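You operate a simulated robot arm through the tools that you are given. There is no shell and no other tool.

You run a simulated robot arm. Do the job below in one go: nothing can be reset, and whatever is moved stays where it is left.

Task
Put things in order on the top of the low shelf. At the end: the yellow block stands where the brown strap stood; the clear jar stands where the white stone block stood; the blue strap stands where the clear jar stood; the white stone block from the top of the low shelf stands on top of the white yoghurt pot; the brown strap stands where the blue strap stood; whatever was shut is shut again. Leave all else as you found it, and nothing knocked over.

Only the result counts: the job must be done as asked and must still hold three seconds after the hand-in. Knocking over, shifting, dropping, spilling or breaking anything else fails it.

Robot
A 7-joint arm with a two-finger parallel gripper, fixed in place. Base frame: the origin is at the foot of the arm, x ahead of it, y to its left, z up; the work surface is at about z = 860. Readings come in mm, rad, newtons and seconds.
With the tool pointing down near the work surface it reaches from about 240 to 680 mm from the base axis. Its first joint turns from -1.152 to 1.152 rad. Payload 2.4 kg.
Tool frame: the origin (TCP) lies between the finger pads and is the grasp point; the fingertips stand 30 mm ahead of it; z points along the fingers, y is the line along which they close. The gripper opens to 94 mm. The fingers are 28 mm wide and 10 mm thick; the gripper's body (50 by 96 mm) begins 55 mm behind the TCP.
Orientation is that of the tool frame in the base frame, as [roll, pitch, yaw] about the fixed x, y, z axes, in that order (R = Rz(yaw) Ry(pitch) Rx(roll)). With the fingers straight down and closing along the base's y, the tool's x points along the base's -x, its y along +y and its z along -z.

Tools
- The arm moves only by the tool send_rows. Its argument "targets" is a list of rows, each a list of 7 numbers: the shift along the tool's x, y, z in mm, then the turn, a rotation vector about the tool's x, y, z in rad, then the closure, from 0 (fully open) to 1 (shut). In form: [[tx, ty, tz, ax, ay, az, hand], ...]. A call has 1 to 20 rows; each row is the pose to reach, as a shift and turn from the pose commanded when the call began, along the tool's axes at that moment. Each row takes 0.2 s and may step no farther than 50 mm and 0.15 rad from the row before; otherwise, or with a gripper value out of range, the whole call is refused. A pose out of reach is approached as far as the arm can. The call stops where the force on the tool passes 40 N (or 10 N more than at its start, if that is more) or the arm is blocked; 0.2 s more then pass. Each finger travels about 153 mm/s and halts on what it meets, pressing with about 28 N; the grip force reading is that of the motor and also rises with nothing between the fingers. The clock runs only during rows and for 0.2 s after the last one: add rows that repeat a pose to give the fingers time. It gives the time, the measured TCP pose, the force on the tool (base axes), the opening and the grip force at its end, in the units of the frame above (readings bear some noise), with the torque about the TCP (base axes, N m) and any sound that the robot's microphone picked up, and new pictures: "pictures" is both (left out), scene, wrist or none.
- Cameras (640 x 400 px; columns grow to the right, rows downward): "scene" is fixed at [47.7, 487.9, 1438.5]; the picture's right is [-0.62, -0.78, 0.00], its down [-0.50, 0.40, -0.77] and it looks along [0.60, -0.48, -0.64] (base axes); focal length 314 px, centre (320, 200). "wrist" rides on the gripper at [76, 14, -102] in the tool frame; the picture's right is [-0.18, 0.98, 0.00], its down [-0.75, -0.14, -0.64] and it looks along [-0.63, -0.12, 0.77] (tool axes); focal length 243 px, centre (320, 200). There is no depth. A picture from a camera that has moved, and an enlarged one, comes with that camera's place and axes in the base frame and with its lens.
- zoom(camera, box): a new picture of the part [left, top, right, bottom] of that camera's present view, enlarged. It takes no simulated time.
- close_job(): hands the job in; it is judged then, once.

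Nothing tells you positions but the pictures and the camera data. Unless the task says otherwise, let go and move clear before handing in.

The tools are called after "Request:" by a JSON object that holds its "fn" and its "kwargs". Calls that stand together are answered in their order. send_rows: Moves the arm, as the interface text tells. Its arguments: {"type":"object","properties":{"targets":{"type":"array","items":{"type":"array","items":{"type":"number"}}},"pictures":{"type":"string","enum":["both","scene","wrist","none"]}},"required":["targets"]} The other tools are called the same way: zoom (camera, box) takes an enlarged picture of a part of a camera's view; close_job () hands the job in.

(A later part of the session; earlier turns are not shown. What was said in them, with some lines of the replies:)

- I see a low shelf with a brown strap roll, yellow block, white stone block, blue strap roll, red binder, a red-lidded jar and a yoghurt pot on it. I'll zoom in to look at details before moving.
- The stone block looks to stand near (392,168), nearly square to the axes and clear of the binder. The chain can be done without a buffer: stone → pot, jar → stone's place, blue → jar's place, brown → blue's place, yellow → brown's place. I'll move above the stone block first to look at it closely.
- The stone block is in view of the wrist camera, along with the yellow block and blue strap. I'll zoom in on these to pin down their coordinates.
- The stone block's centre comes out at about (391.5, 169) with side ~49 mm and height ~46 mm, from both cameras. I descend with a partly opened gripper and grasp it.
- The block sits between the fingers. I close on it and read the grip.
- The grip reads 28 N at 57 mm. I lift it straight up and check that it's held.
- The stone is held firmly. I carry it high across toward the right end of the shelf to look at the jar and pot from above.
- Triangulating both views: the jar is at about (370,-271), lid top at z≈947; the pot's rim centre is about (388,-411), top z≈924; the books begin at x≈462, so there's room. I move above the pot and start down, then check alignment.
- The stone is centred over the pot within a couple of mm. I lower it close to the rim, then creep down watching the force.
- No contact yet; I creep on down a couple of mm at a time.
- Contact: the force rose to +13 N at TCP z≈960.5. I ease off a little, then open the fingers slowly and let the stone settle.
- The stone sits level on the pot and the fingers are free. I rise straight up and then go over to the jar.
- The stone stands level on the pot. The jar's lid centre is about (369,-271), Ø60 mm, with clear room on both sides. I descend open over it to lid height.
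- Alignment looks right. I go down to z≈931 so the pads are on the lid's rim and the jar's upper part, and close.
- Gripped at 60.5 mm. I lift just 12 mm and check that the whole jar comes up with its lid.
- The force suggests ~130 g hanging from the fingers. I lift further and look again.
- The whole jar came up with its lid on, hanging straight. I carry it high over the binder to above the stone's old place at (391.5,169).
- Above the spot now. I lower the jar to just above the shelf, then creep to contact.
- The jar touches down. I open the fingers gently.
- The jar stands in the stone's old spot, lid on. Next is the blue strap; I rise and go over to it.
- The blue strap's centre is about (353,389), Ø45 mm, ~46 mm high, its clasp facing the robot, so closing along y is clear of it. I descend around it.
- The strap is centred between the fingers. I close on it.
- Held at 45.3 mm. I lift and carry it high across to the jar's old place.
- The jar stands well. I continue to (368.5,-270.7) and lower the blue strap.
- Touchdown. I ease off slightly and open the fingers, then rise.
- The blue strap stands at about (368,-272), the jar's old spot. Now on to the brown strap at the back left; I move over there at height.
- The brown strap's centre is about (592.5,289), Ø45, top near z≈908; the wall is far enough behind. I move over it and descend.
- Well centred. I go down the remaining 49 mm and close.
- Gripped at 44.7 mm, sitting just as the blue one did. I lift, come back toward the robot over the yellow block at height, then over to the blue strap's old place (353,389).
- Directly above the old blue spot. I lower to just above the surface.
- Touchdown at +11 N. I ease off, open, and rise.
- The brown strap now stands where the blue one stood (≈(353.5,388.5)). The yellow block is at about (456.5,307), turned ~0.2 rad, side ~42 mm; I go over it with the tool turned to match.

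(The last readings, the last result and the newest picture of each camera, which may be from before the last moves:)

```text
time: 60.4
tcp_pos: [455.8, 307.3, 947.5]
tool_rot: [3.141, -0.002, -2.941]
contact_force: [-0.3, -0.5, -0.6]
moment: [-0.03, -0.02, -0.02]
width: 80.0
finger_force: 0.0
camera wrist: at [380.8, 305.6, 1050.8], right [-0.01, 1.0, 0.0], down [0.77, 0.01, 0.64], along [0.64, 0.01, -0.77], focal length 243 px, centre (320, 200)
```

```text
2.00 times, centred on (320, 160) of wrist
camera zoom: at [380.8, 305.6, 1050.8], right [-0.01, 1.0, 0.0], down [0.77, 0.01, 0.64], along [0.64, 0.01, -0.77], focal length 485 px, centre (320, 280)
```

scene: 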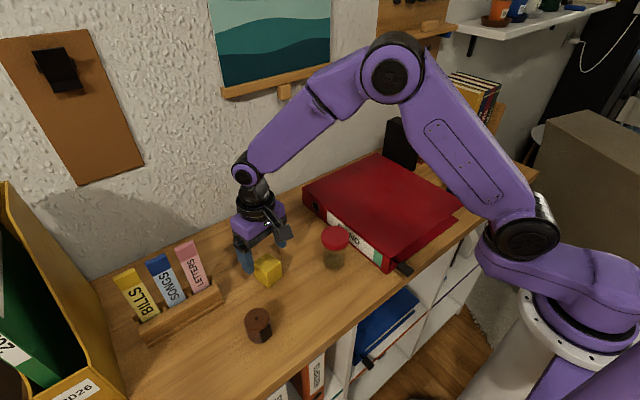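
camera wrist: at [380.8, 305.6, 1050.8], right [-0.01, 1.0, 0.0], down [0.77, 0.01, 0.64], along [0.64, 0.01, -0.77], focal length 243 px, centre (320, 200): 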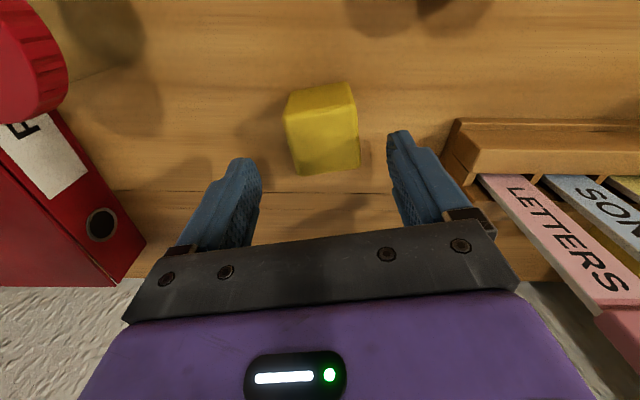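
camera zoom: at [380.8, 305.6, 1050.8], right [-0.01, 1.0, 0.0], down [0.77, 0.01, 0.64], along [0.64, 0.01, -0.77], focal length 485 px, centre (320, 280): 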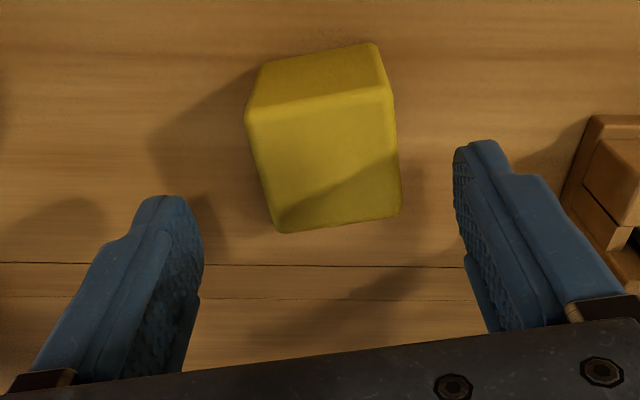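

Turned to match the block's faces; it's about 2 mm off centre along y, so I correct, descend and close.

Request:
{"fn": "send_rows", "kwargs": {"targets": [[0, 2, 25, 0, 0, 0, 0.15], [0, 2, 45, 0, 0, 0, 0.15], [0, 2, 54, 0, 0, 0, 0.15], [0, 2, 54, 0, 0, 0, 0.4], [0, 2, 54, 0, 0, 0, 0.6], [0, 2, 54, 0, 0, 0, 0.7], [0, 2, 54, 0, 0, 0, 0.7], [0, 2, 54, 0, 0, 0, 0.7]]}}

Request:
{"fn": "zoom", "kwargs": {"camera": "wrist", "box": [220, 60, 420, 260]}}

```text
time: 62.2
tcp_pos: [455.1, 309.0, 895.8]
tool_rot: [-3.141, 0.0, -2.943]
contact_force: [-0.3, 0.7, -0.3]
moment: [-0.01, -0.04, 0.02]
width: 48.5
finger_force: 27.5
camera wrist: at [380.6, 308.1, 997.4], right [-0.01, 1.0, 0.0], down [0.77, 0.01, 0.64], along [0.64, 0.01, -0.77], focal length 243 px, centre (320, 200)
```

scene: 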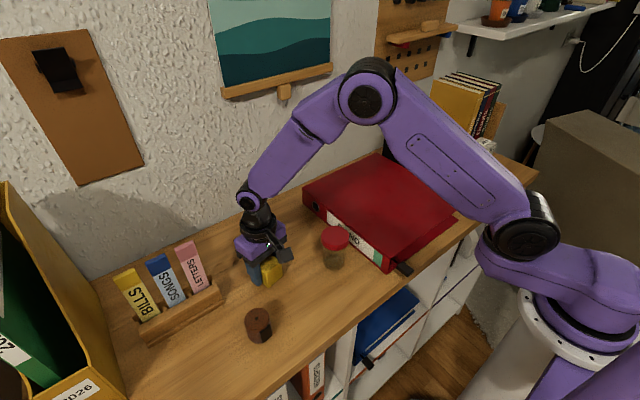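
wrist: 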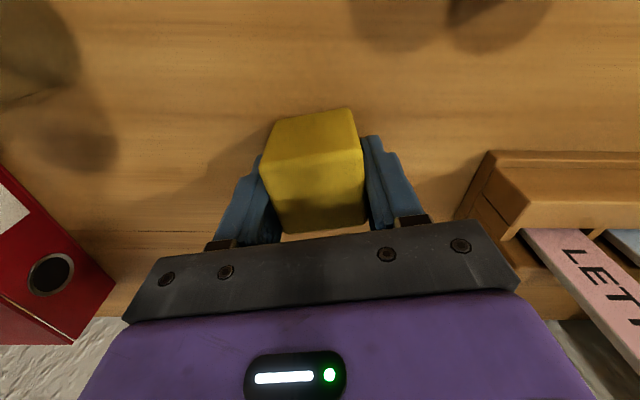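

```text
2.00 times, centred on (320, 160) of wrist
camera zoom: at [380.6, 308.1, 997.4], right [-0.01, 1.0, 0.0], down [0.77, 0.01, 0.64], along [0.64, 0.01, -0.77], focal length 485 px, centre (320, 280)
```

zoom: 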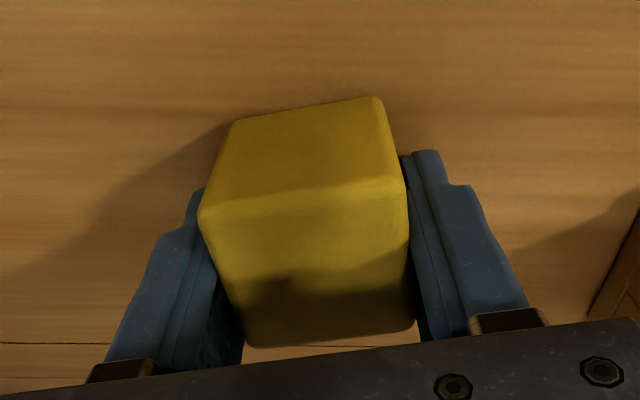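

Gripped at 48.5 mm. I lift and carry it to above the brown strap's old place at (592.5,289).

Request:
{"fn": "send_rows", "kwargs": {"targets": [[0, 0, -15, 0, 0, 0, 0.7], [0, 0, -55, 0, 0, 0, 0.7], [0, 0, -100, 0, 0, 0, 0.7], [0, 0, -140, 0, 0, 0, 0.7], [-30, -11, -150, 0, 0, 0, 0.7], [-70, -25, -150, 0, 0, 0, 0.7], [-105, -38, -150, 0, 0, 0, 0.7], [-129.5, -46.9, -150, 0, 0, 0, 0.7], [-129.5, -46.9, -150, 0, 0, 0, 0.7]]}}

Request:
{"fn": "zoom", "kwargs": {"camera": "wrist", "box": [220, 60, 420, 260]}}

```text
time: 64.2
tcp_pos: [593.2, 290.2, 1044.0]
tool_rot: [3.141, -0.001, -2.941]
contact_force: [0.1, 0.1, -0.8]
moment: [0.01, 0.01, 0.02]
width: 48.7
finger_force: 27.3
camera wrist: at [517.1, 288.2, 1147.5], right [-0.01, 1.0, 0.0], down [0.77, 0.01, 0.64], along [0.64, 0.01, -0.77], focal length 243 px, centre (320, 200)
```

scene: 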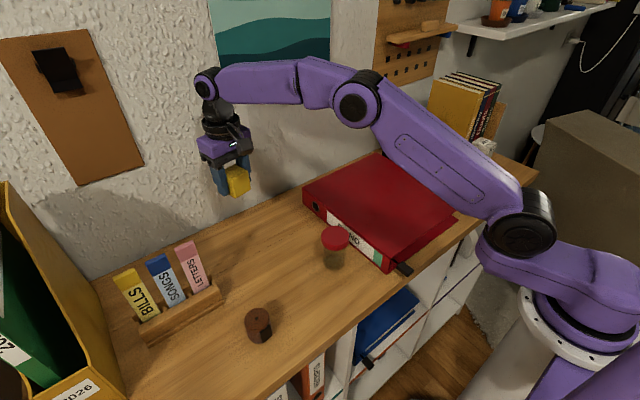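
wrist: 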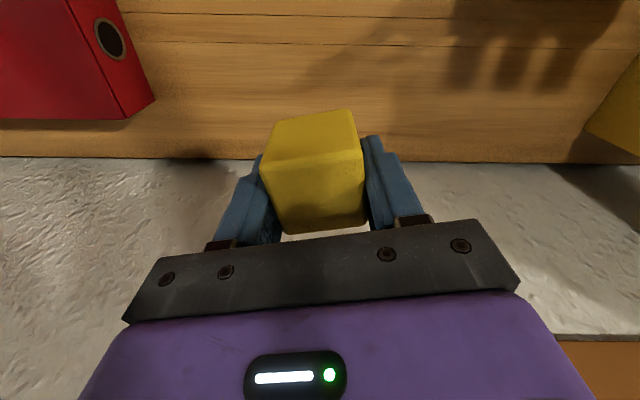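

```text
2.00 times, centred on (320, 160) of wrist
camera zoom: at [517.1, 288.2, 1147.5], right [-0.01, 1.0, 0.0], down [0.77, 0.01, 0.64], along [0.64, 0.01, -0.77], focal length 485 px, centre (320, 280)
```

zoom: 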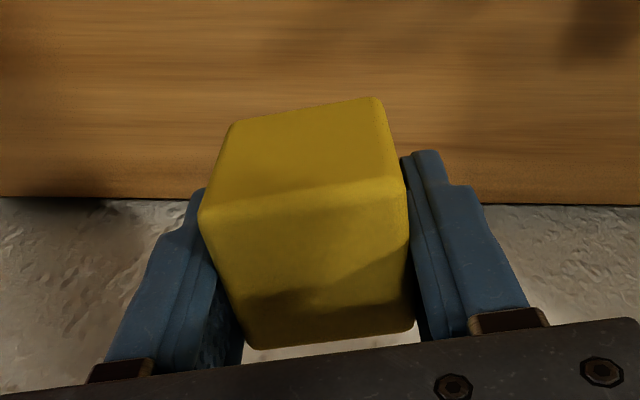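

Above the spot. I lower to just above the surface.

Request:
{"fn": "send_rows", "kwargs": {"targets": [[0, 0, 40, 0, 0, 0, 0.7], [0, 0, 80, 0, 0, 0, 0.7], [0, 0, 115, 0, 0, 0, 0.7], [0, 0, 138, 0, 0, 0, 0.7], [0, 0, 147, 0, 0, 0, 0.7], [0, 0, 149, 0, 0, 0, 0.7]], "pictures": "scene"}}

```text
time: 65.6
tcp_pos: [591.7, 290.3, 895.6]
tool_rot: [3.141, -0.001, -2.942]
contact_force: [0.5, -0.7, -1.1]
moment: [0.01, -0.01, 0.0]
width: 48.8
finger_force: 28.6
```

scene: 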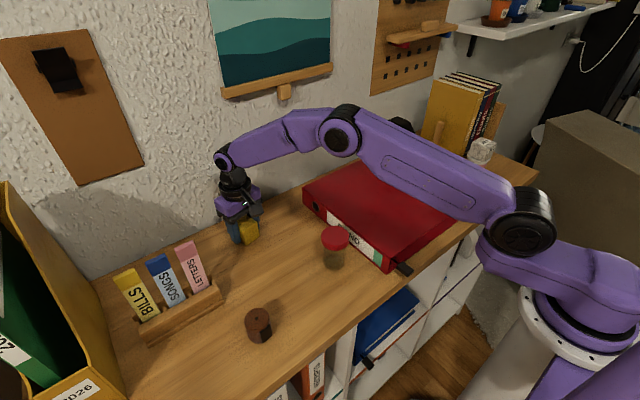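

Request:
{"fn": "send_rows", "kwargs": {"targets": [[0, 0, 0.8, 0, 0, 0, 0.7], [0, 0, 1.5, 0, 0, 0, 0.7]], "pictures": "none"}}

```text
time: 66.2
tcp_pos: [591.3, 289.3, 895.1]
tool_rot: [3.141, 0.0, -2.944]
contact_force: [-1.9, -0.7, 5.7]
moment: [-0.05, 0.03, -0.05]
width: 48.6
finger_force: 27.7
```

Contact felt. I open slowly and rise straight up.

Request:
{"fn": "send_rows", "kwargs": {"targets": [[0, 0, 0, 0, 0, 0, 0.46], [0, 0, 0, 0, 0, 0, 0.4], [0, 0, 0, 0, 0, 0, 0.34], [0, 0, 0, 0, 0, 0, 0.26], [0, 0, 0, 0, 0, 0, 0.22], [0, 0, -15, 0, 0, 0, 0.22], [0, 0, -45, 0, 0, 0, 0.22], [0, 0, -90, 0, 0, 0, 0.15], [0, 0, -135, 0, 0, 0, 0.1], [0, 0, -180, 0, 0, 0, 0], [0, 0, -210, 0, 0, 0, 0], [45, 0, -215, 0, 0, 0, 0], [45, 0, -215, 0, 0, 0, 0]]}}

Request:
{"fn": "zoom", "kwargs": {"camera": "wrist", "box": [230, 60, 410, 180]}}

Request:
{"fn": "zoom", "kwargs": {"camera": "scene", "box": [200, 190, 400, 340]}}

```text
time: 69.0
tcp_pos: [548.4, 280.4, 1109.1]
tool_rot: [3.141, -0.001, -2.943]
contact_force: [-0.7, -0.5, 0.2]
moment: [-0.02, -0.03, 0.02]
width: 94.3
finger_force: 0.1
camera wrist: at [473.3, 278.6, 1212.9], right [-0.01, 1.0, 0.0], down [0.77, 0.01, 0.64], along [0.64, 0.01, -0.77], focal length 243 px, centre (320, 200)
```

scene: 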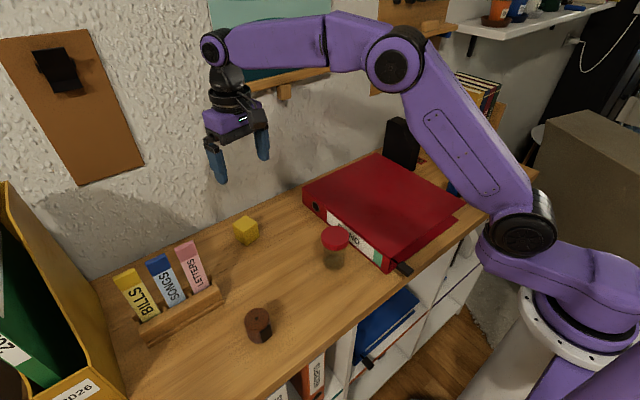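
wrist: 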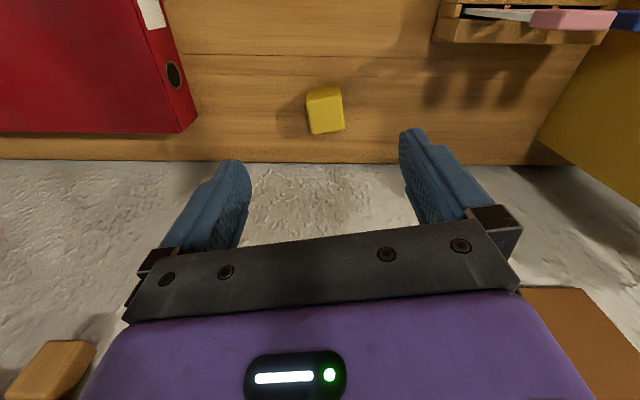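

```text
3.33 times, centred on (320, 120) of wrist
camera zoom: at [473.3, 278.6, 1212.9], right [-0.01, 1.0, 0.0], down [0.77, 0.01, 0.64], along [0.64, 0.01, -0.77], focal length 809 px, centre (320, 467)
```

zoom: 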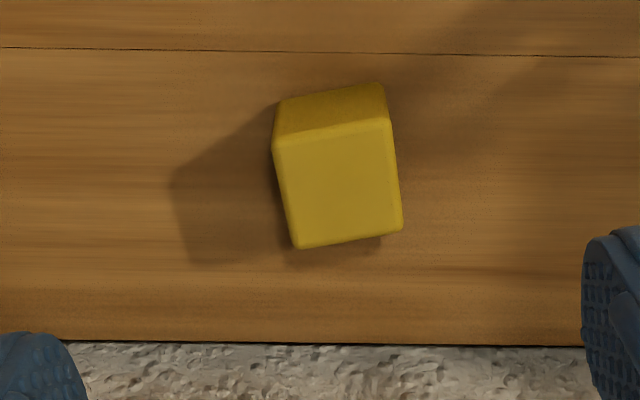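

```text
2.67 times, centred on (300, 265) of scene
camera zoom: at [47.7, 487.9, 1438.5], right [-0.62, -0.78, 0.0], down [-0.5, 0.4, -0.77], along [0.6, -0.48, -0.64], focal length 837 px, centre (373, 27)
```

zoom: 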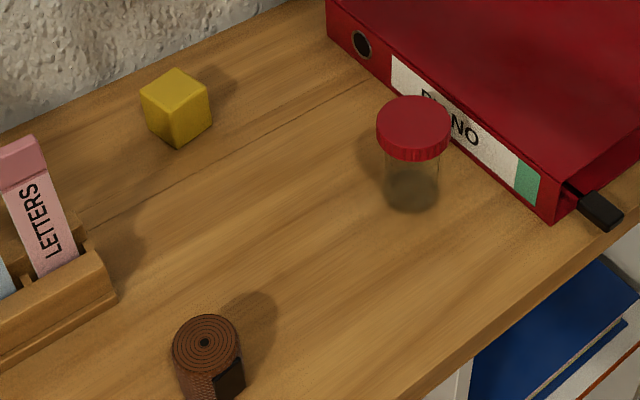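

The yellow block stands at about (590,288), the brown strap's old place. I back the arm away to a clear pose near its start and check everything.

Request:
{"fn": "send_rows", "kwargs": {"targets": [[30, -22, -20, 0, 0, 0.04, 0], [60, -48, -40, 0, 0, 0.08, 0], [95, -76, -60, 0, 0, 0.12, 0], [130, -104, -80, 0, 0, 0.16, 0], [165, -132, -95, 0, 0, 0.2, 0], [195, -165, -97, 0, 0, 0.2, 0], [210, -205, -97, 0, 0, 0.2, 0], [225, -240, -97, 0, 0, 0.2, 0], [225, -240, -97, 0, 0, 0.2, 0]]}}

Request:
{"fn": "zoom", "kwargs": {"camera": "scene", "box": [200, 190, 400, 360]}}

Request:
{"fn": "zoom", "kwargs": {"camera": "scene", "box": [380, 100, 540, 220]}}

Request:
{"fn": "zoom", "kwargs": {"camera": "scene", "box": [0, 160, 240, 400]}}

```text
time: 71.0
tcp_pos: [375.5, -1.0, 1207.2]
tool_rot: [-3.141, 0.001, -3.14]
contact_force: [-0.8, -0.5, 0.1]
moment: [0.01, 0.0, 0.0]
width: 94.0
finger_force: 0.1
camera wrist: at [300.9, 13.6, 1309.3], right [0.18, 0.98, 0.0], down [0.75, -0.14, 0.64], along [0.63, -0.12, -0.77], focal length 243 px, centre (320, 200)
```

scene: 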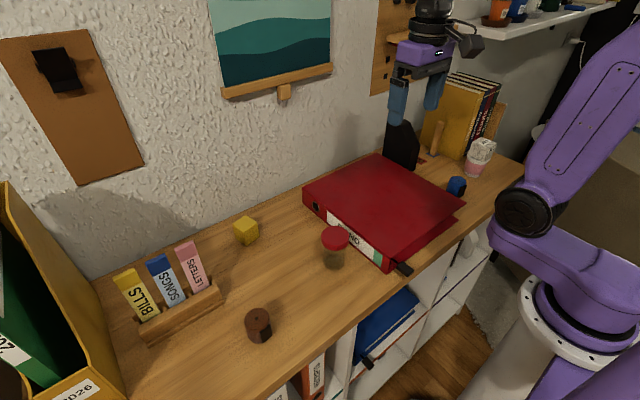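
wrist: 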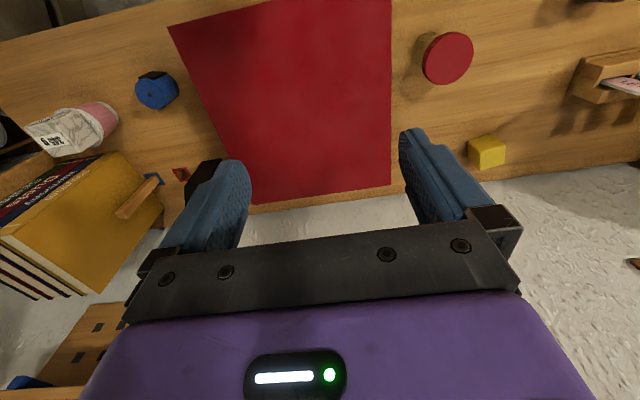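

```text
2.35 times, centred on (300, 275) of scene
camera zoom: at [47.7, 487.9, 1438.5], right [-0.62, -0.78, 0.0], down [-0.5, 0.4, -0.77], along [0.6, -0.48, -0.64], focal length 738 px, centre (367, 24)
```

zoom: 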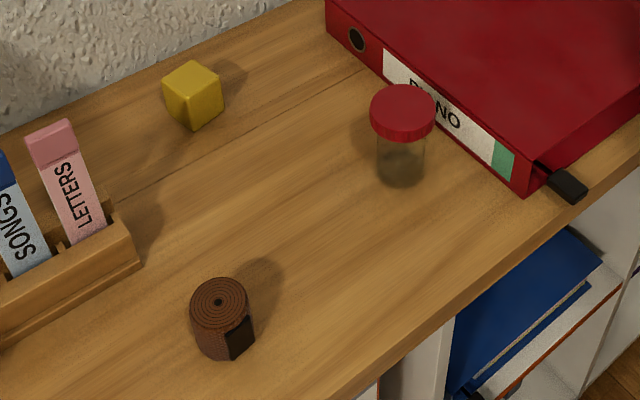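

```text
3.33 times, centred on (460, 160) of scene
camera zoom: at [47.7, 487.9, 1438.5], right [-0.62, -0.78, 0.0], down [-0.5, 0.4, -0.77], along [0.6, -0.48, -0.64], focal length 1046 px, centre (-147, 333)
```

zoom: 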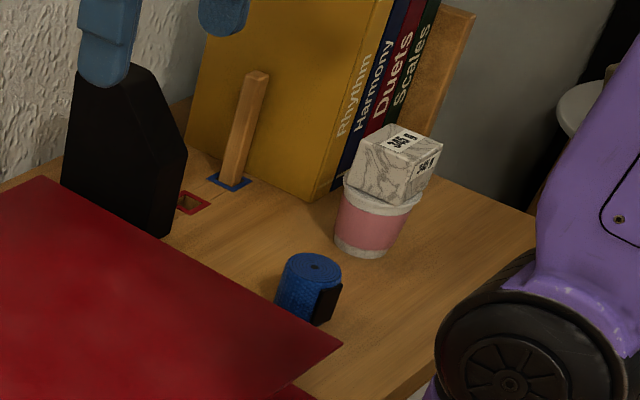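

```text
1.67 times, centred on (120, 280) of scene
camera zoom: at [47.7, 487.9, 1438.5], right [-0.62, -0.78, 0.0], down [-0.5, 0.4, -0.77], along [0.6, -0.48, -0.64], focal length 523 px, centre (653, 67)
```

zoom: 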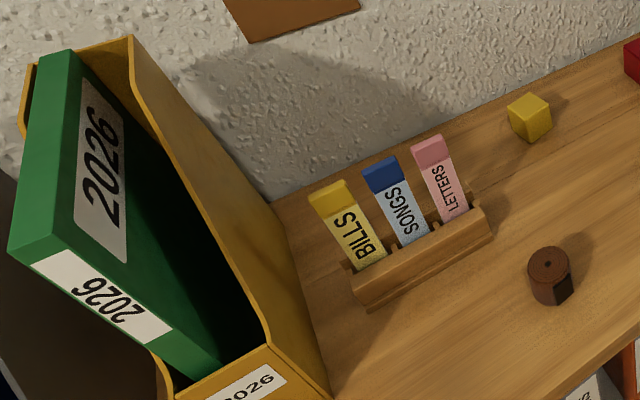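

Everything checks out. The stone sits level on the pot, the jar (lid on) stands in the stone's place and the blue strap in the jar's. The brown strap stands in the blue one's place and the yellow block in the brown one's. Nothing else has shifted, and the arm is clear, so I hand in.

Request:
{"fn": "close_job", "kwargs": {}}

```text
The job is handed in.
```

The job is done and handed in. In the last pictures before hand-in, everything was standing where you asked:

- **White stone block:** on top of the white yoghurt pot, sitting level.
- **Clear jar:** where the stone block stood, with its lid still on.
- **Blue strap:** where the jar stood.
- **Brown strap:** where the blue strap stood.
- **Yellow block:** where the brown strap stood, still turned slightly as it was at the start.

From the camera pictures, each item is within about 3 mm of its target spot. I opened nothing, so there was nothing to shut again. Nothing else on the shelf looked moved or knocked over. The arm let go of everything and was well clear before I handed in.
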